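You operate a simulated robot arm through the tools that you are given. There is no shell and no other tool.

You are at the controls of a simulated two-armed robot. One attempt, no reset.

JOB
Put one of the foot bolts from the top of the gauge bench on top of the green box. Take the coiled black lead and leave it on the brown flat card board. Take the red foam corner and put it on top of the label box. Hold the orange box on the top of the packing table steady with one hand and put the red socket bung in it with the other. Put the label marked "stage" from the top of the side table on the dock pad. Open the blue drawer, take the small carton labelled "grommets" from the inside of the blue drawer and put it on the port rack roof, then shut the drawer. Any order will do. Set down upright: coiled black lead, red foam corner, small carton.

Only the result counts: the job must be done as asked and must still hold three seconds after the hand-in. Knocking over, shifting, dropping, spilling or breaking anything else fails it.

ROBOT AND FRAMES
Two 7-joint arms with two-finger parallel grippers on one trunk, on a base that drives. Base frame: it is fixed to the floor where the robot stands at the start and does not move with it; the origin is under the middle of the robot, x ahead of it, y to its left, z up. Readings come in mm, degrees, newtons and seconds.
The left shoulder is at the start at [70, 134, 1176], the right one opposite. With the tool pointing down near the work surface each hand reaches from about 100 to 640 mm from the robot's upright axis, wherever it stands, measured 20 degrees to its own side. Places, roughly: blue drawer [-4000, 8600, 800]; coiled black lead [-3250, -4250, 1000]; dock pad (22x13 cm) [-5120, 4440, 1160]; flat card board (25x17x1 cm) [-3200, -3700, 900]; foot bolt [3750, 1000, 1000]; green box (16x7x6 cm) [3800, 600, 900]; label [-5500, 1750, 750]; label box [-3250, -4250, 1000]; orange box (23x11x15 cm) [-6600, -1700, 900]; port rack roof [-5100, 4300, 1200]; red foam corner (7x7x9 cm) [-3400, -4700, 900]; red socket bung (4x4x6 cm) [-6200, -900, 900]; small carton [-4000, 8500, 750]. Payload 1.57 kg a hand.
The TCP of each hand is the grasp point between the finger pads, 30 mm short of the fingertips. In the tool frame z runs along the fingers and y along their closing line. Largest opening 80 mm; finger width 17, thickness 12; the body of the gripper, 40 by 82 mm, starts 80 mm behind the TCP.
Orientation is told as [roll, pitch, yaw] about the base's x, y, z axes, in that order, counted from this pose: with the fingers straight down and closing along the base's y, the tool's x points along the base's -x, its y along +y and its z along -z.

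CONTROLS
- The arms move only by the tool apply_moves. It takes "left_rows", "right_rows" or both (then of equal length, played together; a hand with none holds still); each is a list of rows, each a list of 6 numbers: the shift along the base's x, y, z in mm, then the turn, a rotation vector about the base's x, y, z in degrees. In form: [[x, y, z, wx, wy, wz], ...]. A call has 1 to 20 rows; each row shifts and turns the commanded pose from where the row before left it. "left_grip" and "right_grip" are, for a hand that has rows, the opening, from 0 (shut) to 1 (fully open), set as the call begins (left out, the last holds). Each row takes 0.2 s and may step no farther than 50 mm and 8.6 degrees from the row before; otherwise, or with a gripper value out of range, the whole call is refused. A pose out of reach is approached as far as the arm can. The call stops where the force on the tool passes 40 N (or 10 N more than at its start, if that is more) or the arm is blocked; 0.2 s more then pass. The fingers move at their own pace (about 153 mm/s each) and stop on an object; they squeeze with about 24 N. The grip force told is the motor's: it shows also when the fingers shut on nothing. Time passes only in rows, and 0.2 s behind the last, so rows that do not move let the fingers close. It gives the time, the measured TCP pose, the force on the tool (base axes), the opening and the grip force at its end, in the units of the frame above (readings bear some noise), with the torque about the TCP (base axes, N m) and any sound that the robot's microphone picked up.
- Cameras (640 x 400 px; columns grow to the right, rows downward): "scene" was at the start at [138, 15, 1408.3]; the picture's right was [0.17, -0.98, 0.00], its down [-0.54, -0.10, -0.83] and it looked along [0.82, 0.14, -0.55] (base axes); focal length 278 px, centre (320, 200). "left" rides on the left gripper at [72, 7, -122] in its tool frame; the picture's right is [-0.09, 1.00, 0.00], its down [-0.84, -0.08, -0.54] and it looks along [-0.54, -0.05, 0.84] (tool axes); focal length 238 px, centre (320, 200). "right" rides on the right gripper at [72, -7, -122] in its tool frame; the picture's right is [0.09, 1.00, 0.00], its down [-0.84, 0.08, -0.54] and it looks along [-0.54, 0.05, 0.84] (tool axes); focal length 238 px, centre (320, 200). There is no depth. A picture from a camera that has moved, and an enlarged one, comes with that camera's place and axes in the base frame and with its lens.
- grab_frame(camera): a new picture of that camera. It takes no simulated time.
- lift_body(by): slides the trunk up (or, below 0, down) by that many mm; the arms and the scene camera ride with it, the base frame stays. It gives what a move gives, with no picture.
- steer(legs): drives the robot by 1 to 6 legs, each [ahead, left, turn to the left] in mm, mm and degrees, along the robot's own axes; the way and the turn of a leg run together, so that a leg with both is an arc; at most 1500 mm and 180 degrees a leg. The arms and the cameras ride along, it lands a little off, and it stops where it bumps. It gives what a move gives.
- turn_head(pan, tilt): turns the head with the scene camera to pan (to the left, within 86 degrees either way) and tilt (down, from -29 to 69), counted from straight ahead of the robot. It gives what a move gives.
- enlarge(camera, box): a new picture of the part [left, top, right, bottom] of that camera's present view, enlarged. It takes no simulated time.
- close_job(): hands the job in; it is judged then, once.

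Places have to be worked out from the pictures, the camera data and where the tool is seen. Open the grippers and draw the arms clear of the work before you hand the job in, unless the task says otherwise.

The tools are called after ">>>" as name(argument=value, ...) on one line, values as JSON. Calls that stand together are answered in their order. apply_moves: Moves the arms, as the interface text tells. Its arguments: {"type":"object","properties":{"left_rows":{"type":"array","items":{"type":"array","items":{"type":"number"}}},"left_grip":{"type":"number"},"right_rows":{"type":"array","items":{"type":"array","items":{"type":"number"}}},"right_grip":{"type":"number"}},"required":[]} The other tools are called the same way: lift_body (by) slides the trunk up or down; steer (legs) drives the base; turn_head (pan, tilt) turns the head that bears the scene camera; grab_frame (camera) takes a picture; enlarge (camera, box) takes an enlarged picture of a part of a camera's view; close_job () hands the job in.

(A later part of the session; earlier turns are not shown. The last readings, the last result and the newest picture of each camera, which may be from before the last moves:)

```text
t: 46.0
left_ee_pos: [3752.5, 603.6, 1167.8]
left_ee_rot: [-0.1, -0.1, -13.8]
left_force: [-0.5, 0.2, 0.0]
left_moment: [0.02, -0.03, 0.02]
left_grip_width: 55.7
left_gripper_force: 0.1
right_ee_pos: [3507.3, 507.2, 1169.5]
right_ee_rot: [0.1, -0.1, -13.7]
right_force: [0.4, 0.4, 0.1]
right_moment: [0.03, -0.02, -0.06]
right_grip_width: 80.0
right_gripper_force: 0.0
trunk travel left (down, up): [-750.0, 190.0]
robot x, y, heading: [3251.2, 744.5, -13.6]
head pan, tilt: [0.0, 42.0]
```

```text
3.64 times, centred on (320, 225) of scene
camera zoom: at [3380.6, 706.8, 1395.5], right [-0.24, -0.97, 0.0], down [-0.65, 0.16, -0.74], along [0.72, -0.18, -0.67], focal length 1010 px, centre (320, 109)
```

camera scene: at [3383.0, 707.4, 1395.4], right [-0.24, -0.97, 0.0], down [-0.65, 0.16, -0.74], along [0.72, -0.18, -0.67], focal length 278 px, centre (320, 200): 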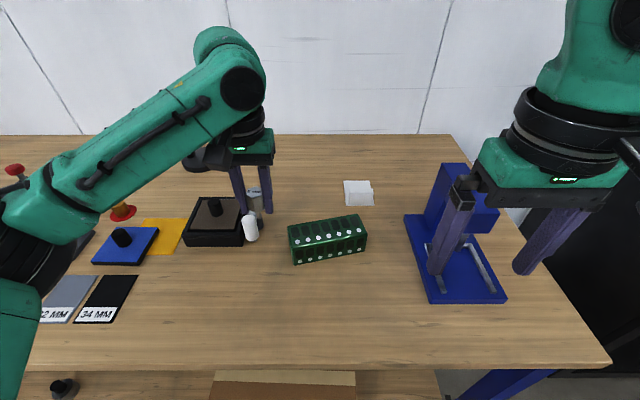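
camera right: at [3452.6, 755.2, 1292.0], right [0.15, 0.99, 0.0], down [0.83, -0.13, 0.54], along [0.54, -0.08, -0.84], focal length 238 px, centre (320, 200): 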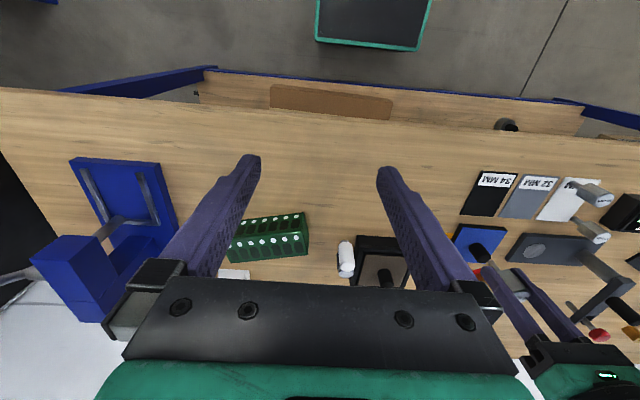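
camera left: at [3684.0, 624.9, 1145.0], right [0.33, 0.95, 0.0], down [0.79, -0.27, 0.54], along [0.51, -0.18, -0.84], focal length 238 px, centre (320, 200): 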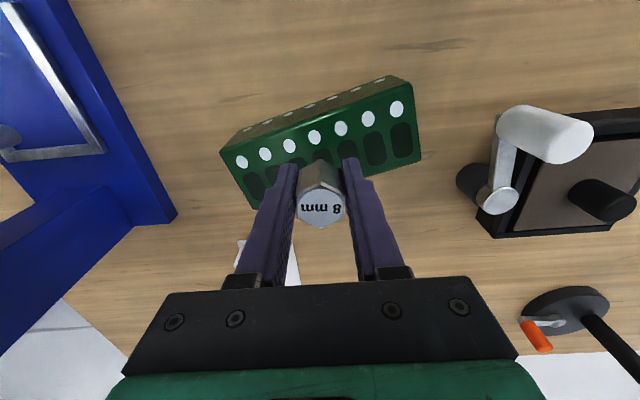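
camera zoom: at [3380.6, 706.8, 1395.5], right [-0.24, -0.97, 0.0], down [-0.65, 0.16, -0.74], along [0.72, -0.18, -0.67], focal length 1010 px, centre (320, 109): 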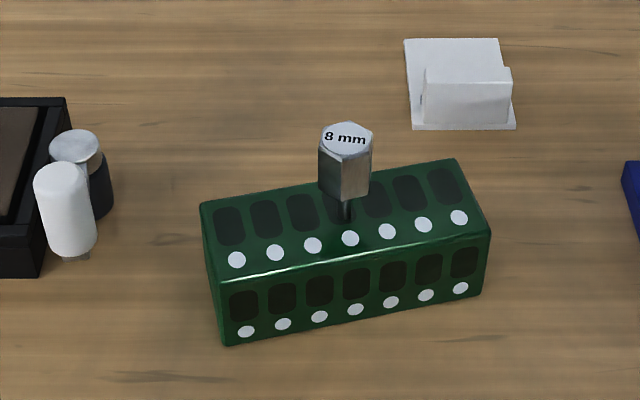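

The bolt stands on the green box. I draw the left hand back and back away from the bench, then turn around toward −x.

>>> apply_moves(left_rows=[[-25, 39, 0, 0, 0, 0], [-25, 39, 0, 0, 0, 0], [-25, 39, 0, 0, 0, 0], [-25, 39, 0, 0, 0, 0], [-25, 39, 0, 0, 0, 0], [-25, 37, 0, 0, 0, 0]])

>>> steer(legs=[[-700, 0, 0], [0, 0, 100], [0, 0, 93.7], [1400, 0, 0], [1100, 0, 0]])

>>> turn_head(pan=0, tilt=10)

>>> grab_frame(camera="scene")

>>> turn_head(pan=60, tilt=10)

>>> grab_frame(camera="scene")

>>> turn_head(pan=-60, tilt=10)

>>> grab_frame(camera="scene")

```text
t: 47.4
left_ee_pos: [3601.6, 835.1, 1166.7]
left_ee_rot: [-0.1, -0.1, -13.7]
left_force: [0.5, 0.1, -0.9]
left_moment: [-0.04, -0.03, 0.02]
left_grip_width: 55.8
left_gripper_force: 0.1
right_ee_pos: [3505.2, 507.9, 1170.3]
right_ee_rot: [0.1, -0.2, -13.7]
right_force: [0.8, 0.0, 0.5]
right_moment: [-0.04, -0.04, 0.03]
right_grip_width: 80.1
right_gripper_force: 0.2
trunk travel left (down, up): [-750.0, 190.0]
robot x, y, heading: [3252.7, 739.7, -13.5]
head pan, tilt: [0.0, 42.0]
```

```text
t: 71.4
left_ee_pos: [-291.5, 714.4, 1166.5]
left_ee_rot: [0.1, 0.0, 179.9]
left_force: [0.6, -0.1, 0.0]
left_moment: [-0.01, 0.0, -0.01]
left_grip_width: 56.1
left_gripper_force: 0.1
right_ee_pos: [-275.2, 1056.2, 1169.3]
right_ee_rot: [0.0, -0.2, 179.8]
right_force: [-0.3, 0.2, -0.4]
right_moment: [-0.03, 0.0, 0.01]
right_grip_width: 79.9
right_gripper_force: 0.1
trunk travel left (down, up): [-750.0, 190.0]
robot x, y, heading: [27.2, 887.9, 179.7]
head pan, tilt: [0.0, 42.0]
```

```text
t: 72.4
left_ee_pos: [-292.2, 713.9, 1166.6]
left_ee_rot: [0.1, -0.1, 179.9]
left_force: [-0.4, -0.2, -0.6]
left_moment: [-0.03, -0.02, 0.0]
left_grip_width: 56.0
left_gripper_force: 0.0
right_ee_pos: [-275.3, 1056.4, 1170.1]
right_ee_rot: [-0.1, -0.1, 179.8]
right_force: [0.7, -0.4, -0.6]
right_moment: [0.02, -0.03, 0.02]
right_grip_width: 80.1
right_gripper_force: 0.1
trunk travel left (down, up): [-750.0, 190.0]
robot x, y, heading: [27.8, 887.4, 180.0]
head pan, tilt: [0.0, 10.0]
```

```text
taken
camera scene: at [-114.6, 889.2, 1446.0], right [0.0, 1.0, 0.0], down [0.17, 0.0, -0.98], along [-0.98, 0.0, -0.17], focal length 278 px, centre (320, 200)
```

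scene: 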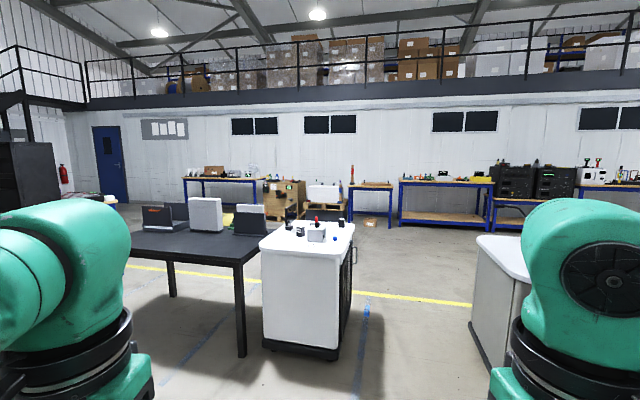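

```text
t: 73.7
left_ee_pos: [-291.9, 715.9, 1166.7]
left_ee_rot: [0.1, 0.0, 179.9]
left_force: [-0.7, -0.4, 0.1]
left_moment: [-0.01, 0.02, 0.03]
left_grip_width: 55.7
left_gripper_force: 0.0
right_ee_pos: [-274.5, 1056.0, 1169.4]
right_ee_rot: [0.1, 0.0, 179.8]
right_force: [0.2, 0.0, -0.2]
right_moment: [-0.04, -0.01, 0.04]
right_grip_width: 79.5
right_gripper_force: 0.0
trunk travel left (down, up): [-750.0, 190.0]
robot x, y, heading: [29.9, 888.0, 179.9]
head pan, tilt: [60.0, 10.0]
```

```text
taken
camera scene: at [-68.5, 808.6, 1446.1], right [-0.86, 0.5, 0.0], down [0.09, 0.15, -0.98], along [-0.49, -0.85, -0.17], focal length 278 px, centre (320, 200)
```

scene: 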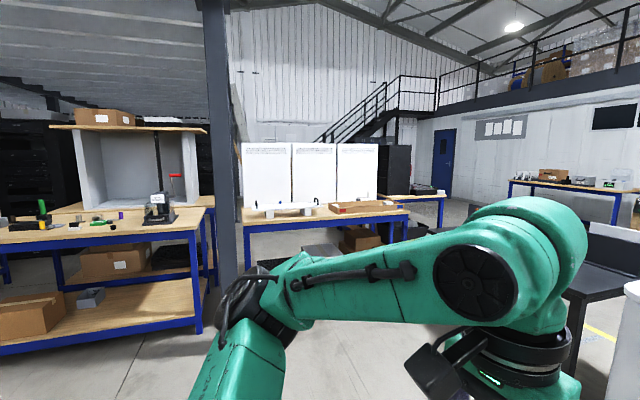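

```text
t: 75.7
left_ee_pos: [-291.5, 714.8, 1167.0]
left_ee_rot: [0.0, 0.1, 179.9]
left_force: [0.5, -0.2, 0.2]
left_moment: [0.01, -0.01, 0.01]
left_grip_width: 56.2
left_gripper_force: 0.0
right_ee_pos: [-275.1, 1055.7, 1169.5]
right_ee_rot: [0.0, 0.0, 179.8]
right_force: [-0.5, 1.1, -0.3]
right_moment: [-0.01, -0.03, -0.01]
right_grip_width: 79.7
right_gripper_force: 0.1
trunk travel left (down, up): [-750.0, 190.0]
robot x, y, heading: [25.5, 887.2, 179.9]
head pan, tilt: [-60.0, 10.0]
```

```text
taken
camera scene: at [-68.1, 969.6, 1446.1], right [0.87, 0.5, 0.0], down [0.09, -0.15, -0.98], along [-0.49, 0.85, -0.17], focal length 278 px, centre (320, 200)
```

scene: 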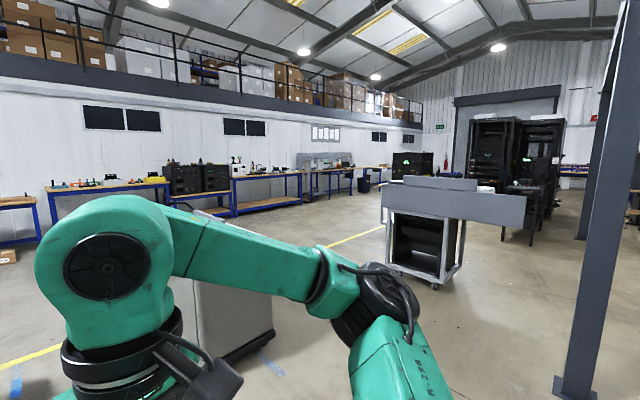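

Mapping from these views: the way west is a gap between two white counters (y≈1210…2035 at x≈−1600…−2600). I strafe to y≈1620 and drive through toward x≈−3700.

>>> turn_head(pan=0, tilt=20)

>>> steer(legs=[[0, -733, 0], [900, 0, 0]])

>>> grab_frame(camera="scene")

```text
t: 77.0
left_ee_pos: [-292.0, 715.6, 1167.4]
left_ee_rot: [0.1, 0.0, 179.9]
left_force: [0.6, -0.4, 0.1]
left_moment: [-0.01, -0.02, 0.02]
left_grip_width: 56.1
left_gripper_force: 0.1
right_ee_pos: [-274.8, 1055.6, 1169.9]
right_ee_rot: [-0.1, 0.0, 179.8]
right_force: [-0.2, 0.4, 0.3]
right_moment: [0.02, -0.03, -0.01]
right_grip_width: 80.2
right_gripper_force: 0.1
trunk travel left (down, up): [-750.0, 190.0]
robot x, y, heading: [29.2, 888.9, 180.0]
head pan, tilt: [0.0, 20.0]
```

```text
t: 85.3
left_ee_pos: [-1184.8, 1439.0, 1168.6]
left_ee_rot: [0.1, 0.0, -179.1]
left_force: [0.0, -0.2, 0.2]
left_moment: [-0.01, -0.02, 0.0]
left_grip_width: 55.8
left_gripper_force: 0.1
right_ee_pos: [-1174.6, 1780.6, 1169.1]
right_ee_rot: [0.0, -0.1, -178.9]
right_force: [0.9, 0.3, 0.0]
right_moment: [-0.02, 0.03, -0.02]
right_grip_width: 79.9
right_gripper_force: 0.0
trunk travel left (down, up): [-750.0, 190.0]
robot x, y, heading: [-870.9, 1619.9, -179.1]
head pan, tilt: [0.0, 20.0]
```

```text
taken
camera scene: at [-1010.5, 1617.1, 1429.9], right [-0.02, 1.0, 0.0], down [0.34, 0.01, -0.94], along [-0.94, -0.02, -0.34], focal length 278 px, centre (320, 200)
```

scene: 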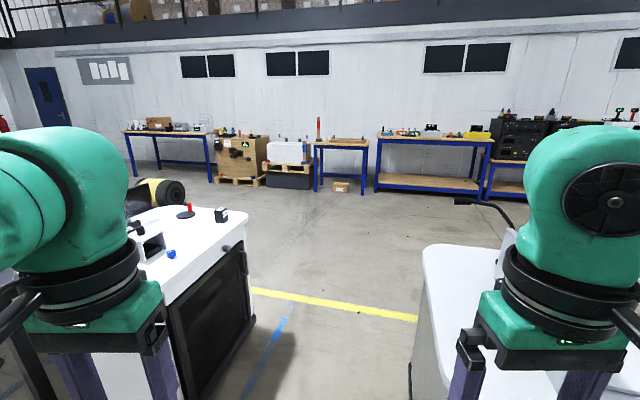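

The gap (y≈1100…2066) is clear; I drive on through 2700 mm and look left (south).

>>> steer(legs=[[1400, 0, -0.9], [1300, 0, 0]])

>>> turn_head(pan=80, tilt=15)

>>> grab_frame(camera="scene")

>>> turn_head(pan=30, tilt=15)

>>> grab_frame(camera="scene")

```text
t: 98.5
left_ee_pos: [-3894.0, 1444.2, 1166.9]
left_ee_rot: [0.0, -0.1, 178.6]
left_force: [0.9, 0.0, 0.5]
left_moment: [0.01, 0.0, 0.0]
left_grip_width: 56.1
left_gripper_force: 0.0
right_ee_pos: [-3869.5, 1784.6, 1169.4]
right_ee_rot: [-0.1, -0.2, 178.6]
right_force: [0.5, 0.0, -0.6]
right_moment: [0.03, 0.02, 0.0]
right_grip_width: 80.1
right_gripper_force: 0.1
trunk travel left (down, up): [-750.0, 190.0]
robot x, y, heading: [-3572.2, 1610.7, 178.8]
head pan, tilt: [0.0, 20.0]
```

```text
t: 100.0
left_ee_pos: [-3894.8, 1443.9, 1167.2]
left_ee_rot: [0.1, 0.0, 178.7]
left_force: [-0.9, -0.6, 0.3]
left_moment: [0.0, -0.01, 0.0]
left_grip_width: 56.0
left_gripper_force: 0.1
right_ee_pos: [-3869.6, 1784.7, 1169.3]
right_ee_rot: [0.0, 0.0, 178.6]
right_force: [-0.4, 0.2, -0.1]
right_moment: [0.0, 0.03, 0.01]
right_grip_width: 80.0
right_gripper_force: 0.1
trunk travel left (down, up): [-750.0, 190.0]
robot x, y, heading: [-3567.4, 1613.0, 178.7]
head pan, tilt: [80.0, 15.0]
```

```text
taken
camera scene: at [-3638.6, 1520.7, 1438.0], right [-0.98, 0.2, 0.0], down [0.05, 0.25, -0.97], along [-0.19, -0.95, -0.26], focal length 278 px, centre (320, 200)
```

scene: 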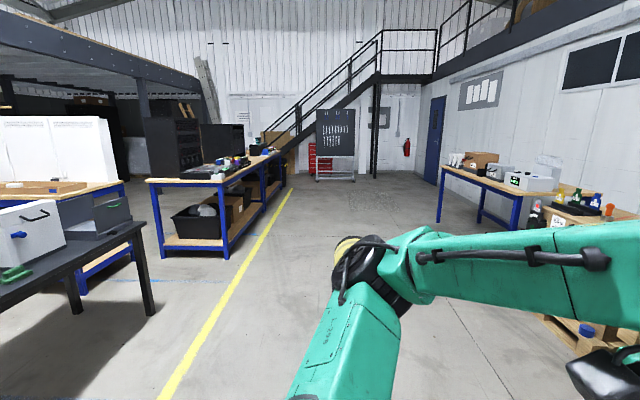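

```text
t: 101.2
left_ee_pos: [-3894.4, 1444.1, 1167.6]
left_ee_rot: [0.0, 0.0, 178.7]
left_force: [-0.2, 0.2, -0.6]
left_moment: [-0.02, 0.0, 0.01]
left_grip_width: 56.2
left_gripper_force: 0.0
right_ee_pos: [-3868.6, 1784.2, 1170.7]
right_ee_rot: [0.0, -0.1, 178.6]
right_force: [0.5, 0.7, 0.3]
right_moment: [0.0, -0.02, -0.02]
right_grip_width: 79.9
right_gripper_force: 0.1
trunk travel left (down, up): [-750.0, 190.0]
robot x, y, heading: [-3569.1, 1611.7, 178.6]
head pan, tilt: [30.0, 15.0]
```

```text
taken
camera scene: at [-3702.1, 1567.4, 1438.0], right [-0.48, 0.88, 0.0], down [0.23, 0.12, -0.97], along [-0.85, -0.46, -0.26], focal length 278 px, centre (320, 200)
```

scene: 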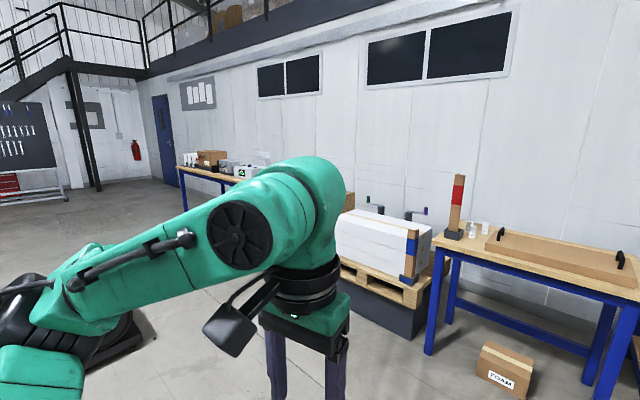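

South bench row (with the cardboard and label box) lies ahead to the south at x≈−3300. I turn to heading −90° and look.

>>> steer(legs=[[0, 0, 91.3]])

>>> turn_head(pan=0, tilt=20)

>>> grab_frame(camera="scene")

```text
t: 105.5
left_ee_pos: [-3384.9, 1296.8, 1167.8]
left_ee_rot: [0.0, 0.0, -88.2]
left_force: [-0.2, 0.4, 0.4]
left_moment: [0.02, 0.01, -0.03]
left_grip_width: 56.0
left_gripper_force: 0.0
right_ee_pos: [-3726.0, 1302.6, 1169.1]
right_ee_rot: [0.0, -0.1, -88.2]
right_force: [0.3, 0.3, 0.2]
right_moment: [0.01, -0.03, 0.0]
right_grip_width: 79.8
right_gripper_force: 0.0
trunk travel left (down, up): [-750.0, 190.0]
robot x, y, heading: [-3568.5, 1607.4, -88.4]
head pan, tilt: [30.0, 15.0]
```

```text
t: 106.5
left_ee_pos: [-3385.8, 1297.5, 1167.7]
left_ee_rot: [-0.1, 0.0, -88.2]
left_force: [-0.2, -0.3, -0.2]
left_moment: [-0.03, -0.01, 0.0]
left_grip_width: 55.9
left_gripper_force: 0.0
right_ee_pos: [-3725.8, 1303.6, 1168.6]
right_ee_rot: [0.1, -0.1, -88.2]
right_force: [0.3, 1.1, 0.3]
right_moment: [-0.04, 0.0, 0.0]
right_grip_width: 79.9
right_gripper_force: 0.0
trunk travel left (down, up): [-750.0, 190.0]
robot x, y, heading: [-3568.2, 1607.7, -88.1]
head pan, tilt: [0.0, 20.0]
```

```text
taken
camera scene: at [-3565.5, 1468.0, 1429.8], right [-1.0, -0.03, 0.0], down [-0.01, 0.34, -0.94], along [0.03, -0.94, -0.34], focal length 278 px, centre (320, 200)
```

scene: 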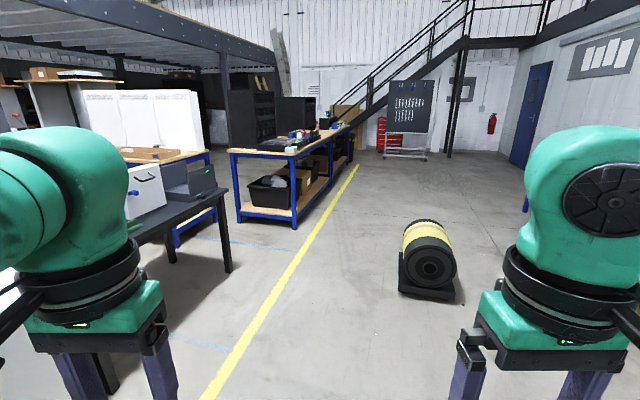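

The building is rotated ≈13.3° to my frame. I enlarge the south bench.

>>> enlarge(camera="scene", box=[220, 80, 380, 190])

```text
3.64 times, centred on (300, 135) of scene
camera zoom: at [-3565.5, 1468.0, 1429.8], right [-1.0, -0.03, 0.0], down [-0.01, 0.34, -0.94], along [0.03, -0.94, -0.34], focal length 1010 px, centre (393, 436)
```

zoom: 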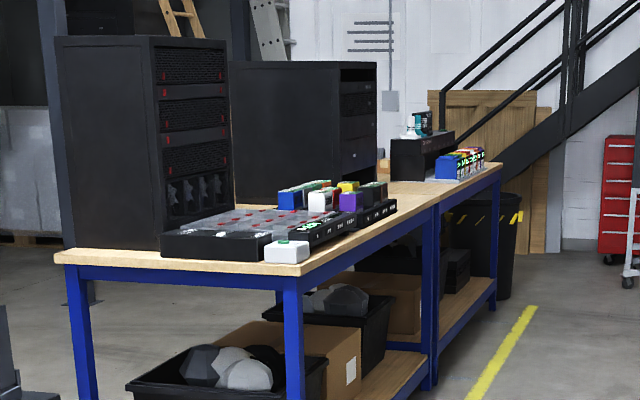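

I drive south 2500 mm along x≈−3570, staying between the barrel and the tables.

>>> steer(legs=[[0, 0, -1.7], [1300, 0, 0], [1200, 0, 0], [0, 0, -13.3]])

>>> turn_head(pan=10, tilt=15)

>>> grab_frame(camera="scene")

```text
t: 119.8
left_ee_pos: [-3466.7, -1233.1, 1167.9]
left_ee_rot: [0.0, 0.0, -103.1]
left_force: [-0.7, -0.6, -0.8]
left_moment: [0.01, 0.0, -0.01]
left_grip_width: 56.3
left_gripper_force: 0.0
right_ee_pos: [-3796.0, -1140.3, 1168.5]
right_ee_rot: [0.0, 0.0, -103.1]
right_force: [0.3, 0.4, -0.6]
right_moment: [-0.03, 0.0, 0.0]
right_grip_width: 80.0
right_gripper_force: 0.0
trunk travel left (down, up): [-750.0, 190.0]
robot x, y, heading: [-3562.4, -882.3, -103.1]
head pan, tilt: [0.0, 20.0]
```

```text
t: 120.6
left_ee_pos: [-3467.4, -1233.0, 1166.2]
left_ee_rot: [0.1, 0.0, -103.0]
left_force: [0.7, 0.4, -0.5]
left_moment: [-0.02, 0.01, 0.01]
left_grip_width: 55.9
left_gripper_force: 0.1
right_ee_pos: [-3795.0, -1140.5, 1169.6]
right_ee_rot: [0.0, -0.1, -103.1]
right_force: [-0.3, 0.2, -0.7]
right_moment: [-0.01, -0.01, 0.02]
right_grip_width: 80.1
right_gripper_force: 0.1
trunk travel left (down, up): [-750.0, 190.0]
robot x, y, heading: [-3566.3, -881.3, -103.3]
head pan, tilt: [10.0, 15.0]
```

```text
taken
camera scene: at [-3582.1, -1024.8, 1438.0], right [-1.0, 0.05, 0.0], down [0.01, 0.26, -0.97], along [-0.05, -0.96, -0.26], focal length 278 px, centre (320, 200)
```

scene: 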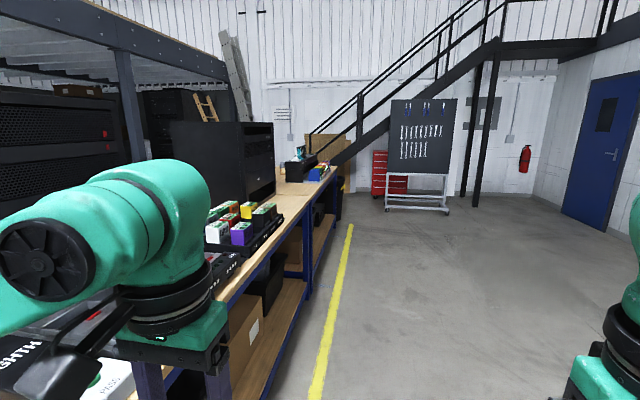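

The listed spots (x≈−3250, y≈−4250) are east of this bench row's far end. I strafe a bit off the bench, drive along to the end and look left.

>>> steer(legs=[[300, -100, 0], [1400, -50, 0], [1300, 0, 0]])

>>> turn_head(pan=60, tilt=15)

>>> grab_frame(camera="scene")

>>> turn_head(pan=10, tilt=20)

>>> grab_frame(camera="scene")

```text
t: 135.5
left_ee_pos: [-4297.1, -4152.1, 1167.5]
left_ee_rot: [0.0, -0.2, -103.6]
left_force: [0.2, -1.1, -0.3]
left_moment: [-0.02, 0.0, 0.0]
left_grip_width: 55.8
left_gripper_force: 0.1
right_ee_pos: [-4623.1, -4055.4, 1170.4]
right_ee_rot: [0.0, -0.1, -103.7]
right_force: [-0.1, 0.1, 0.3]
right_moment: [0.02, -0.01, -0.02]
right_grip_width: 79.8
right_gripper_force: 0.0
trunk travel left (down, up): [-750.0, 190.0]
robot x, y, heading: [-4387.7, -3803.3, -103.6]
head pan, tilt: [10.0, 15.0]
```

```text
t: 136.7
left_ee_pos: [-4296.9, -4154.0, 1168.0]
left_ee_rot: [0.1, 0.0, -103.7]
left_force: [0.3, -0.2, -0.1]
left_moment: [0.0, -0.02, -0.02]
left_grip_width: 56.0
left_gripper_force: 0.0
right_ee_pos: [-4622.2, -4057.7, 1169.5]
right_ee_rot: [0.0, -0.2, -103.8]
right_force: [-0.4, 0.4, 0.6]
right_moment: [0.01, -0.03, 0.01]
right_grip_width: 80.1
right_gripper_force: 0.0
trunk travel left (down, up): [-750.0, 190.0]
robot x, y, heading: [-4388.2, -3800.3, -103.8]
head pan, tilt: [60.0, 15.0]
```

```text
taken
camera scene: at [-4334.9, -3914.6, 1438.0], right [-0.69, -0.72, 0.0], down [-0.19, 0.18, -0.97], along [0.7, -0.67, -0.26], focal length 278 px, centre (320, 200)
```

scene: 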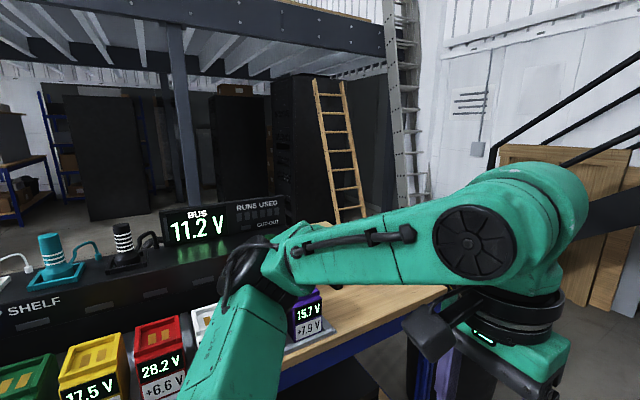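

```text
t: 137.9
left_ee_pos: [-4296.8, -4152.9, 1166.1]
left_ee_rot: [0.0, 0.0, -103.7]
left_force: [-0.9, 0.0, 0.0]
left_moment: [-0.02, 0.01, 0.01]
left_grip_width: 56.0
left_gripper_force: 0.1
right_ee_pos: [-4622.9, -4057.3, 1168.8]
right_ee_rot: [0.1, -0.1, -103.7]
right_force: [0.5, -0.5, -0.1]
right_moment: [0.0, 0.01, 0.0]
right_grip_width: 80.1
right_gripper_force: 0.1
trunk travel left (down, up): [-750.0, 190.0]
robot x, y, heading: [-4393.8, -3801.6, -103.8]
head pan, tilt: [10.0, 20.0]
```

```text
taken
camera scene: at [-4408.3, -3942.9, 1429.8], right [-1.0, 0.06, 0.0], down [0.02, 0.34, -0.94], along [-0.06, -0.94, -0.34], focal length 278 px, centre (320, 200)
```

scene: 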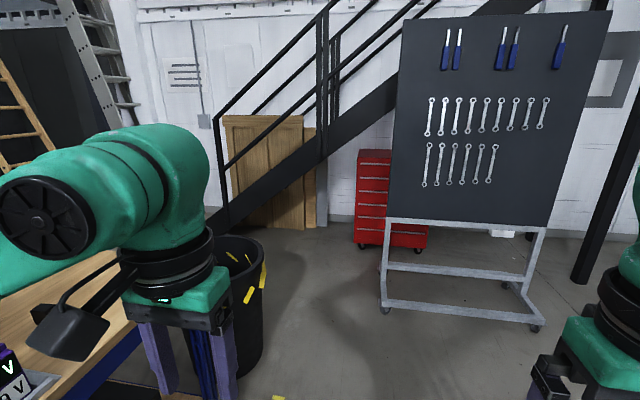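

The bench beside me has several electrical items. I look left with more tilt to see its whole top.

>>> turn_head(pan=86, tilt=30)

>>> grab_frame(camera="scene")

>>> turn_head(pan=50, tilt=40)

>>> grab_frame(camera="scene")

```text
t: 139.4
left_ee_pos: [-4297.0, -4153.7, 1167.8]
left_ee_rot: [0.0, 0.0, -103.7]
left_force: [0.7, 0.1, 0.3]
left_moment: [-0.01, 0.0, -0.03]
left_grip_width: 55.9
left_gripper_force: 0.0
right_ee_pos: [-4624.4, -4055.8, 1169.5]
right_ee_rot: [0.0, -0.1, -103.6]
right_force: [-0.2, 0.8, 0.4]
right_moment: [0.01, 0.01, 0.01]
right_grip_width: 79.7
right_gripper_force: 0.1
trunk travel left (down, up): [-750.0, 190.0]
robot x, y, heading: [-4390.8, -3799.8, -103.8]
head pan, tilt: [85.9, 30.0]
```

```text
taken
camera scene: at [-4316.3, -3877.6, 1413.8], right [-0.31, -0.95, 0.0], down [-0.48, 0.15, -0.87], along [0.82, -0.26, -0.5], focal length 278 px, centre (320, 200)
```

scene: 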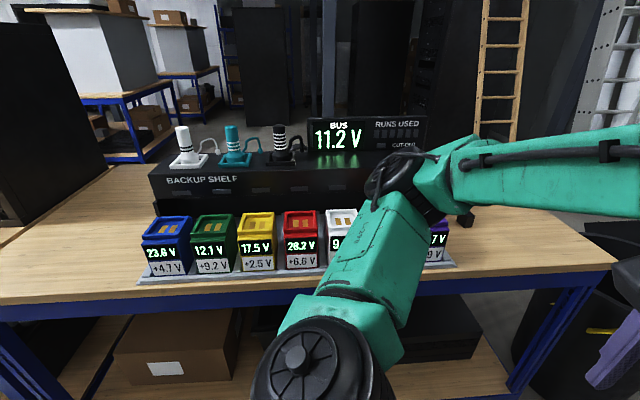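

```text
t: 140.4
left_ee_pos: [-4295.8, -4152.7, 1167.7]
left_ee_rot: [0.1, -0.1, -103.6]
left_force: [-0.4, -0.1, 0.0]
left_moment: [-0.03, 0.02, -0.02]
left_grip_width: 55.6
left_gripper_force: 0.0
right_ee_pos: [-4623.0, -4057.3, 1169.9]
right_ee_rot: [0.0, -0.1, -103.6]
right_force: [0.2, 0.3, 0.1]
right_moment: [0.0, 0.02, 0.0]
right_grip_width: 80.0
right_gripper_force: 0.2
trunk travel left (down, up): [-750.0, 190.0]
robot x, y, heading: [-4392.0, -3802.5, -104.0]
head pan, tilt: [50.0, 40.0]
```

```text
taken
camera scene: at [-4352.0, -3918.4, 1398.4], right [-0.81, -0.59, 0.0], down [-0.38, 0.52, -0.77], along [0.45, -0.62, -0.64], focal length 278 px, centre (320, 200)
```

scene: 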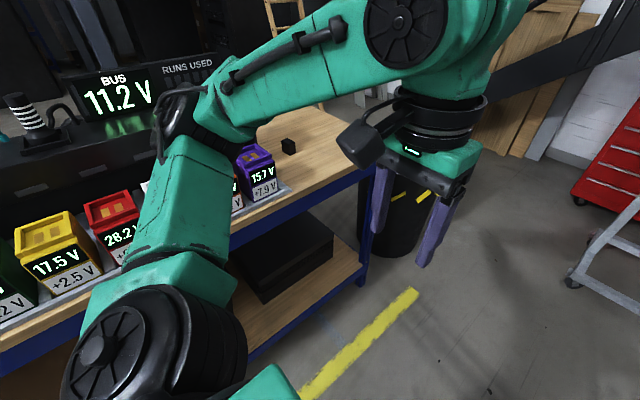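

No red foam or card in view on this side; they may be behind the black boxes or behind my arm. I raise the trunk and look over.

>>> lift_body(by=185)

>>> turn_head(pan=86, tilt=20)

>>> grab_frame(camera="scene")

>>> turn_head(pan=65, tilt=20)

>>> grab_frame(camera="scene")

```text
t: 142.4
left_ee_pos: [-4296.3, -4153.0, 1351.8]
left_ee_rot: [0.0, -0.1, -103.7]
left_force: [0.6, 0.9, 0.0]
left_moment: [-0.02, 0.02, 0.0]
left_grip_width: 56.0
left_gripper_force: 0.1
right_ee_pos: [-4623.1, -4056.1, 1355.5]
right_ee_rot: [0.0, -0.2, -103.7]
right_force: [0.6, 0.2, 0.4]
right_moment: [-0.04, 0.02, 0.02]
right_grip_width: 79.9
right_gripper_force: 0.1
trunk travel left (down, up): [-935.0, 5.0]
robot x, y, heading: [-4392.7, -3798.3, -103.6]
head pan, tilt: [50.0, 40.0]
```

```text
t: 143.5
left_ee_pos: [-4296.8, -4153.3, 1352.4]
left_ee_rot: [0.1, 0.0, -103.7]
left_force: [-0.2, 0.5, -0.3]
left_moment: [0.0, 0.01, 0.01]
left_grip_width: 55.9
left_gripper_force: 0.1
right_ee_pos: [-4623.2, -4057.5, 1354.9]
right_ee_rot: [-0.1, -0.1, -103.6]
right_force: [0.2, 0.8, 0.8]
right_moment: [0.02, 0.03, 0.01]
right_grip_width: 79.9
right_gripper_force: 0.1
trunk travel left (down, up): [-935.0, 5.0]
robot x, y, heading: [-4389.6, -3800.1, -103.7]
head pan, tilt: [85.9, 20.0]
```

```text
taken
camera scene: at [-4313.8, -3878.5, 1614.8], right [-0.31, -0.95, 0.0], down [-0.33, 0.1, -0.94], along [0.89, -0.29, -0.34], focal length 278 px, centre (320, 200)
```

scene: 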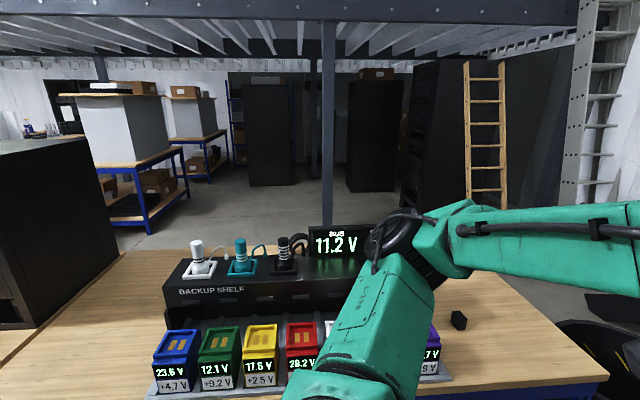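

```text
t: 144.3
left_ee_pos: [-4297.7, -4153.4, 1353.0]
left_ee_rot: [0.0, 0.0, -103.7]
left_force: [1.0, -0.3, 0.5]
left_moment: [-0.02, -0.05, -0.01]
left_grip_width: 55.9
left_gripper_force: 0.1
right_ee_pos: [-4624.0, -4056.0, 1355.9]
right_ee_rot: [-0.1, -0.2, -103.8]
right_force: [0.4, 0.1, 0.7]
right_moment: [0.02, -0.02, -0.03]
right_grip_width: 79.8
right_gripper_force: 0.0
trunk travel left (down, up): [-935.0, 5.0]
robot x, y, heading: [-4389.9, -3800.0, -103.6]
head pan, tilt: [65.0, 20.0]
```

```text
taken
camera scene: at [-4329.7, -3908.2, 1614.8], right [-0.62, -0.78, 0.0], down [-0.27, 0.21, -0.94], along [0.73, -0.59, -0.34], focal length 278 px, centre (320, 200)
```

scene: 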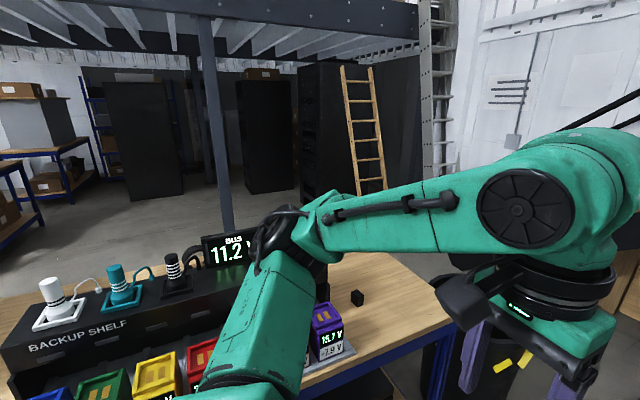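

The listed spots lie behind the "backup shelf" on the bench's far (east) side, so I must go around the bench's south end. First I check the robot's own base size by looking down.

>>> lift_body(by=-185)

>>> turn_head(pan=0, tilt=69)

>>> grab_frame(camera="scene")

>>> turn_head(pan=0, tilt=25)

>>> grab_frame(camera="scene")

```text
t: 146.3
left_ee_pos: [-4295.9, -4153.4, 1167.6]
left_ee_rot: [0.1, 0.1, -103.8]
left_force: [0.9, 0.1, -0.1]
left_moment: [-0.02, 0.0, 0.01]
left_grip_width: 56.1
left_gripper_force: 0.0
right_ee_pos: [-4624.2, -4056.0, 1170.5]
right_ee_rot: [0.1, -0.1, -103.7]
right_force: [-0.7, 0.4, 0.7]
right_moment: [0.03, 0.01, 0.04]
right_grip_width: 80.0
right_gripper_force: 0.0
trunk travel left (down, up): [-750.0, 190.0]
robot x, y, heading: [-4391.2, -3801.5, -103.7]
head pan, tilt: [65.0, 20.0]
```

```text
t: 147.7
left_ee_pos: [-4296.5, -4153.0, 1166.8]
left_ee_rot: [0.0, 0.0, -103.6]
left_force: [-0.3, -0.3, -1.2]
left_moment: [-0.04, 0.03, -0.04]
left_grip_width: 56.1
left_gripper_force: 0.1
right_ee_pos: [-4624.0, -4056.6, 1170.2]
right_ee_rot: [0.0, -0.1, -103.6]
right_force: [0.3, 0.4, -0.1]
right_moment: [0.0, -0.02, 0.0]
right_grip_width: 79.9
right_gripper_force: 0.1
trunk travel left (down, up): [-750.0, 190.0]
robot x, y, heading: [-4390.0, -3806.2, -103.7]
head pan, tilt: [0.0, 68.8]
```

```text
taken
camera scene: at [-4415.6, -3904.4, 1362.3], right [-0.97, 0.24, 0.0], down [0.22, 0.91, -0.36], along [-0.09, -0.35, -0.93], focal length 278 px, centre (320, 200)
```

scene: 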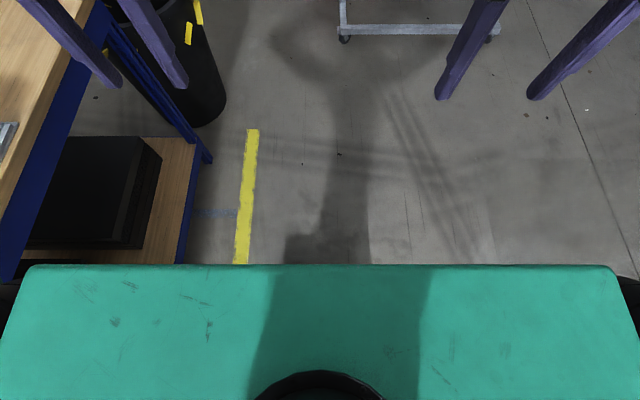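

```text
t: 148.8
left_ee_pos: [-4296.7, -4152.6, 1166.7]
left_ee_rot: [0.0, 0.0, -103.7]
left_force: [-0.3, 0.5, 0.7]
left_moment: [0.02, 0.0, -0.05]
left_grip_width: 55.8
left_gripper_force: 0.0
right_ee_pos: [-4623.8, -4057.1, 1170.1]
right_ee_rot: [-0.1, 0.0, -103.7]
right_force: [0.4, 0.6, 0.0]
right_moment: [-0.03, 0.01, -0.01]
right_grip_width: 79.9
right_gripper_force: 0.2
trunk travel left (down, up): [-750.0, 190.0]
robot x, y, heading: [-4391.2, -3798.3, -103.9]
head pan, tilt: [0.0, 25.0]
```

```text
taken
camera scene: at [-4424.2, -3939.5, 1421.7], right [-0.97, 0.24, 0.0], down [0.1, 0.41, -0.91], along [-0.21, -0.88, -0.42], focal length 278 px, centre (320, 200)
```

scene: 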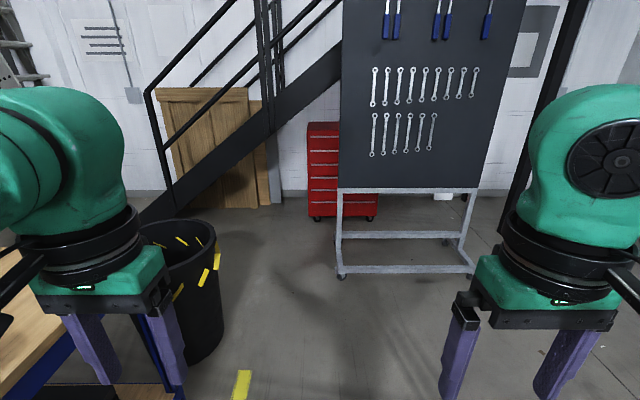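

Torso is ~480 mm wide, base similar; the passage between bin (≈−3950,−5150) and tool board (≈−4950,−5500) is wide enough. I drive south to y≈−5950 at x≈−4480, then look east.

>>> steer(legs=[[0, 0, 13.8], [0, -80, 0], [1100, 0, 0], [1000, 0, 0]])

>>> turn_head(pan=80, tilt=15)

>>> grab_frame(camera="scene")

```text
t: 160.1
left_ee_pos: [-4312.9, -6119.5, 1174.9]
left_ee_rot: [0.1, -1.5, -91.4]
left_force: [-0.3, 0.6, -0.3]
left_moment: [-0.03, 0.0, -0.02]
left_grip_width: 55.8
left_gripper_force: 0.1
right_ee_pos: [-4650.3, -6088.3, 1178.1]
right_ee_rot: [-0.5, -2.5, -90.1]
right_force: [0.6, 0.5, 0.2]
right_moment: [0.0, 0.02, -0.01]
right_grip_width: 79.9
right_gripper_force: 0.2
trunk travel left (down, up): [-750.0, 190.0]
robot x, y, heading: [-4478.1, -5823.2, -91.5]
head pan, tilt: [0.0, 25.0]
stopped in leg 4: the robot was blocked; the commanded pose is now the measured one
```

```text
t: 161.6
left_ee_pos: [-4311.8, -6117.1, 1175.9]
left_ee_rot: [0.1, -1.7, -91.3]
left_force: [0.8, 0.6, 0.2]
left_moment: [0.01, -0.01, 0.04]
left_grip_width: 55.9
left_gripper_force: 0.1
right_ee_pos: [-4650.1, -6088.5, 1177.6]
right_ee_rot: [-0.3, -2.6, -90.0]
right_force: [0.6, 0.6, -0.3]
right_moment: [0.0, 0.0, 0.01]
right_grip_width: 80.0
right_gripper_force: 0.1
trunk travel left (down, up): [-750.0, 190.0]
robot x, y, heading: [-4478.8, -5823.1, -91.1]
head pan, tilt: [80.0, 15.0]
```

```text
taken
camera scene: at [-4389.6, -5854.9, 1439.5], right [-0.2, -0.98, 0.03], down [-0.25, 0.02, -0.97], along [0.95, -0.2, -0.25], focal length 278 px, centre (320, 200)
```

scene: 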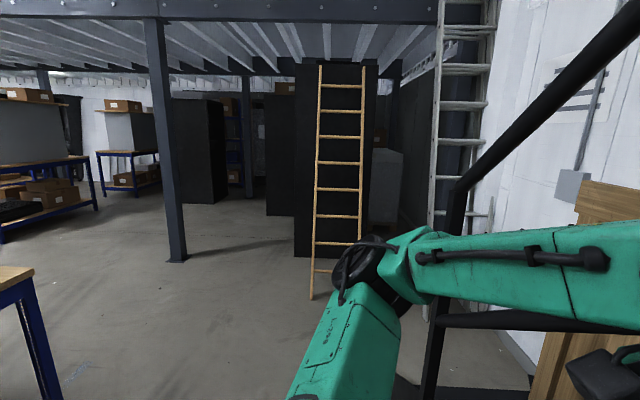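

I bumped something. I look ahead and right to see what it is.

>>> turn_head(pan=0, tilt=30)

>>> grab_frame(camera="scene")

>>> turn_head(pan=-60, tilt=30)

>>> grab_frame(camera="scene")

>>> turn_head(pan=0, tilt=65)

>>> grab_frame(camera="scene")

```text
t: 163.1
left_ee_pos: [-4311.2, -6118.7, 1176.3]
left_ee_rot: [0.1, -1.7, -91.2]
left_force: [0.0, -0.3, 0.0]
left_moment: [0.0, 0.01, 0.0]
left_grip_width: 55.9
left_gripper_force: 0.0
right_ee_pos: [-4650.4, -6087.9, 1178.1]
right_ee_rot: [-0.3, -2.6, -89.9]
right_force: [0.3, 0.2, 0.3]
right_moment: [0.01, -0.02, -0.03]
right_grip_width: 79.9
right_gripper_force: 0.0
trunk travel left (down, up): [-750.0, 190.0]
robot x, y, heading: [-4479.1, -5825.6, -91.0]
head pan, tilt: [0.0, 30.0]
```

```text
taken
camera scene: at [-4482.8, -5927.8, 1417.2], right [-1.0, 0.02, 0.0], down [0.01, 0.48, -0.88], along [-0.02, -0.88, -0.48], focal length 278 px, centre (320, 200)
```

scene: 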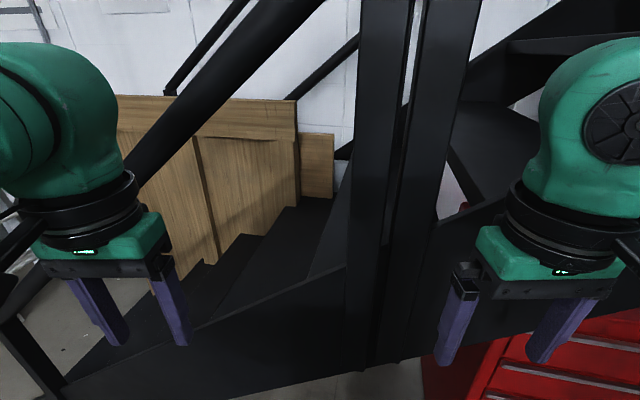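

```text
t: 164.4
left_ee_pos: [-4311.7, -6118.1, 1177.3]
left_ee_rot: [0.1, -1.7, -91.2]
left_force: [0.0, 0.8, 0.1]
left_moment: [-0.01, -0.02, -0.01]
left_grip_width: 56.0
left_gripper_force: 0.0
right_ee_pos: [-4650.9, -6088.9, 1178.1]
right_ee_rot: [-0.4, -2.6, -90.0]
right_force: [-0.3, -0.2, 0.7]
right_moment: [0.01, -0.03, -0.02]
right_grip_width: 80.0
right_gripper_force: 0.1
trunk travel left (down, up): [-750.0, 190.0]
robot x, y, heading: [-4478.6, -5819.6, -91.3]
head pan, tilt: [-60.0, 30.0]
```

```text
taken
camera scene: at [-4559.9, -5881.0, 1415.9], right [-0.48, 0.88, -0.02], down [0.44, 0.22, -0.87], along [-0.76, -0.43, -0.49], focal length 278 px, centre (320, 200)
```

scene: 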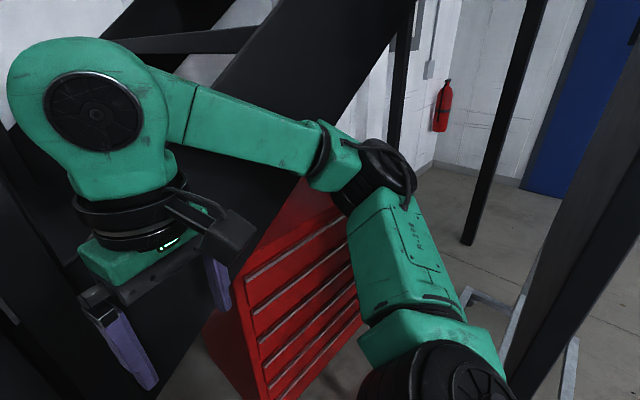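

```text
t: 165.7
left_ee_pos: [-4310.9, -6117.4, 1176.1]
left_ee_rot: [0.0, -1.6, -91.2]
left_force: [0.2, 0.3, 0.5]
left_moment: [-0.04, -0.01, -0.02]
left_grip_width: 56.0
left_gripper_force: 0.1
right_ee_pos: [-4651.1, -6088.4, 1178.5]
right_ee_rot: [-0.5, -2.6, -90.0]
right_force: [0.6, -0.3, -0.5]
right_moment: [0.0, -0.01, -0.01]
right_grip_width: 79.9
right_gripper_force: 0.0
trunk travel left (down, up): [-750.0, 190.0]
robot x, y, heading: [-4483.2, -5826.1, -91.3]
head pan, tilt: [0.0, 65.0]
```

```text
taken
camera scene: at [-4481.8, -5899.5, 1368.8], right [-1.0, 0.02, 0.0], down [0.02, 0.89, -0.45], along [-0.01, -0.45, -0.89], focal length 278 px, centre (320, 200)
```

scene: 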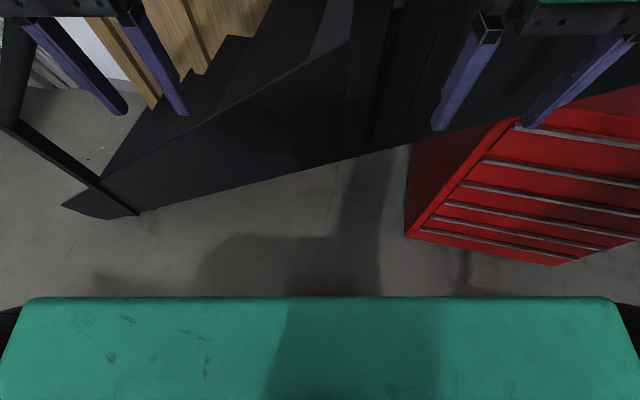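

My right arm touched the fixed stair stringer. I back off north 450 mm (a bit east), then turn left to face east (−13.3°) and look.

>>> steer(legs=[[-450, 90, 0], [0, 0, 78]])

>>> turn_head(pan=0, tilt=30)

>>> grab_frame(camera="scene")

>>> turn_head(pan=-50, tilt=30)

>>> grab_frame(camera="scene")

```text
t: 171.0
left_ee_pos: [-4058.7, -5481.4, 1167.6]
left_ee_rot: [0.0, -0.1, -38.3]
left_force: [0.8, -0.7, -0.5]
left_moment: [-0.01, -0.02, 0.01]
left_grip_width: 55.8
left_gripper_force: 0.0
right_ee_pos: [-4285.7, -5735.6, 1170.0]
right_ee_rot: [-0.4, -0.7, -37.4]
right_force: [0.8, -0.2, 1.3]
right_moment: [0.01, 0.04, -0.01]
right_grip_width: 79.9
right_gripper_force: 0.0
trunk travel left (down, up): [-750.0, 190.0]
robot x, y, heading: [-4414.9, -5418.1, -38.4]
head pan, tilt: [0.0, 65.0]
stopped in leg 2: the robot was blocked; the commanded pose is now the measured one
```

```text
t: 172.0
left_ee_pos: [-4057.1, -5480.0, 1168.9]
left_ee_rot: [0.0, -0.1, -38.3]
left_force: [0.0, 0.3, -0.1]
left_moment: [0.03, 0.01, -0.03]
left_grip_width: 56.0
left_gripper_force: 0.0
right_ee_pos: [-4285.7, -5734.8, 1169.8]
right_ee_rot: [-0.5, -0.7, -37.5]
right_force: [0.6, -0.4, -0.5]
right_moment: [-0.02, -0.02, 0.0]
right_grip_width: 80.2
right_gripper_force: 0.0
trunk travel left (down, up): [-750.0, 190.0]
robot x, y, heading: [-4415.9, -5416.3, -38.2]
head pan, tilt: [0.0, 30.0]
```

```text
taken
camera scene: at [-4307.6, -5507.2, 1413.7], right [-0.62, -0.78, 0.0], down [-0.39, 0.31, -0.87], along [0.68, -0.54, -0.5], focal length 278 px, centre (320, 200)
```

scene: 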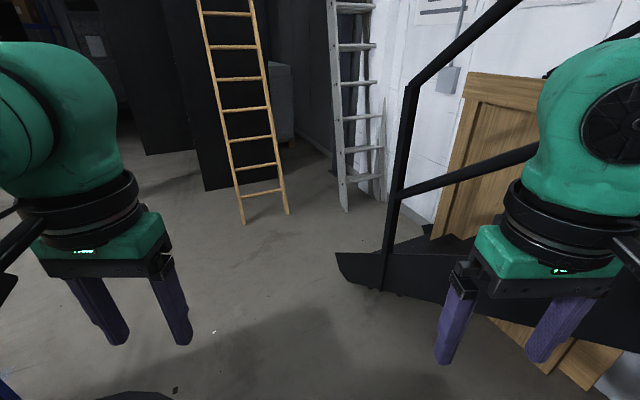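

```text
t: 173.2
left_ee_pos: [-4058.5, -5481.5, 1168.1]
left_ee_rot: [0.1, -0.1, -38.4]
left_force: [1.5, 0.1, 0.2]
left_moment: [0.01, 0.02, 0.02]
left_grip_width: 55.7
left_gripper_force: 0.0
right_ee_pos: [-4285.2, -5735.6, 1168.7]
right_ee_rot: [-0.4, -0.7, -37.3]
right_force: [0.0, 0.2, 0.4]
right_moment: [-0.02, 0.0, -0.01]
right_grip_width: 80.1
right_gripper_force: 0.0
trunk travel left (down, up): [-750.0, 190.0]
robot x, y, heading: [-4419.2, -5416.7, -38.5]
head pan, tilt: [-50.0, 30.0]
```

```text
taken
camera scene: at [-4375.7, -5542.1, 1413.8], right [-1.0, -0.03, 0.0], down [-0.01, 0.5, -0.87], along [0.03, -0.87, -0.5], focal length 278 px, centre (320, 200)
```

scene: 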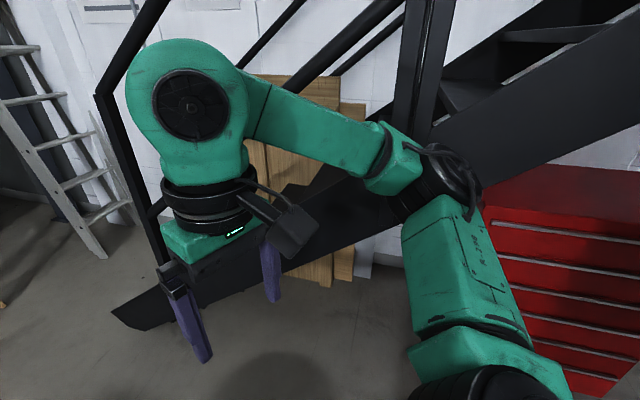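

Blocked again in turning. I check the left side (bin) and the hand cameras.

>>> turn_head(pan=70, tilt=50)

>>> grab_frame(camera="scene")

>>> turn_head(pan=-86, tilt=35)

>>> grab_frame(camera="scene")

>>> grab_frame(camera="left")

>>> grab_frame(camera="right")

```text
t: 175.2
left_ee_pos: [-4058.3, -5480.8, 1167.6]
left_ee_rot: [-0.1, -0.1, -38.3]
left_force: [-0.3, 0.5, -0.4]
left_moment: [0.01, 0.01, 0.0]
left_grip_width: 56.0
left_gripper_force: 0.1
right_ee_pos: [-4284.9, -5736.6, 1169.8]
right_ee_rot: [-0.5, -0.7, -37.4]
right_force: [-0.1, -0.3, 0.6]
right_moment: [-0.06, -0.03, -0.03]
right_grip_width: 80.0
right_gripper_force: 0.0
trunk travel left (down, up): [-750.0, 190.0]
robot x, y, heading: [-4418.1, -5420.1, -38.1]
head pan, tilt: [70.0, 50.0]
```

```text
taken
camera scene: at [-4312.8, -5411.5, 1384.3], right [0.52, -0.85, 0.0], down [-0.65, -0.4, -0.64], along [0.55, 0.34, -0.77], focal length 278 px, centre (320, 200)
```

scene: 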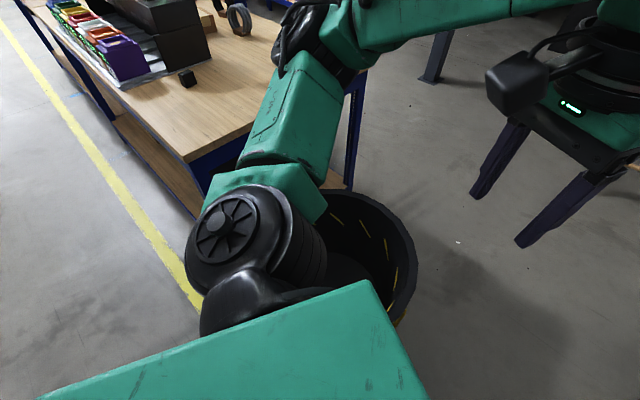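

```text
t: 177.6
left_ee_pos: [-4058.7, -5481.9, 1167.4]
left_ee_rot: [0.1, 0.0, -38.3]
left_force: [-0.3, -0.8, 0.5]
left_moment: [0.01, -0.01, 0.01]
left_grip_width: 55.8
left_gripper_force: 0.0
right_ee_pos: [-4285.7, -5735.8, 1170.4]
right_ee_rot: [-0.5, -0.6, -37.3]
right_force: [0.1, -0.2, 0.8]
right_moment: [0.0, 0.02, 0.02]
right_grip_width: 79.8
right_gripper_force: 0.0
trunk travel left (down, up): [-750.0, 190.0]
robot x, y, heading: [-4415.8, -5420.1, -38.5]
head pan, tilt: [-85.9, 35.0]
```

```text
taken
camera scene: at [-4428.0, -5524.6, 1406.0], right [-0.83, 0.56, 0.0], down [0.32, 0.47, -0.82], along [-0.46, -0.68, -0.57], focal length 278 px, centre (320, 200)
```

scene: 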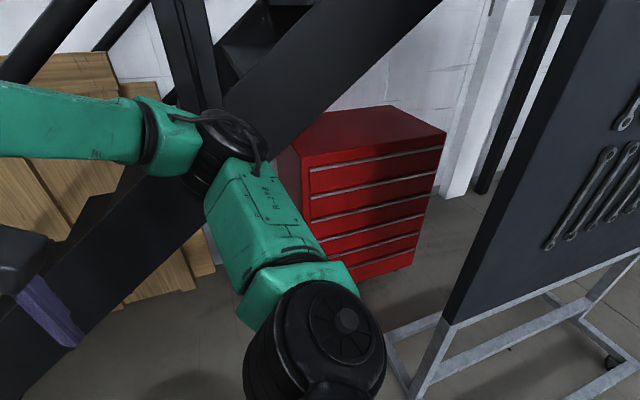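

```text
taken
camera left: at [-4111.2, -5433.1, 1289.0], right [0.69, 0.72, 0.0], down [0.61, -0.58, 0.54], along [0.39, -0.37, -0.84], focal length 238 px, centre (320, 200)
```

left: 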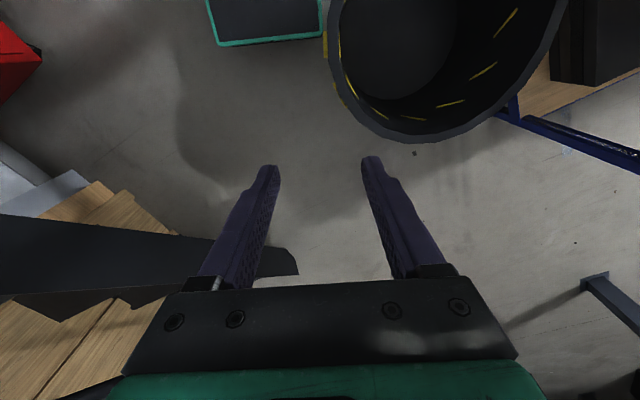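

```text
taken
camera right: at [-4347.2, -5695.4, 1291.2], right [0.53, 0.85, -0.01], down [0.71, -0.44, 0.55], along [0.46, -0.3, -0.83], focal length 238 px, centre (320, 200)
```

right: 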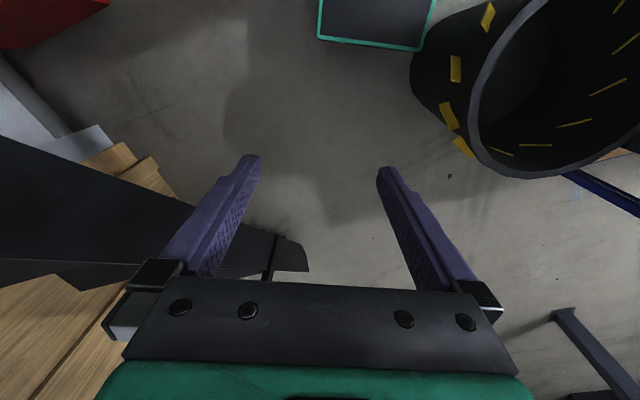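

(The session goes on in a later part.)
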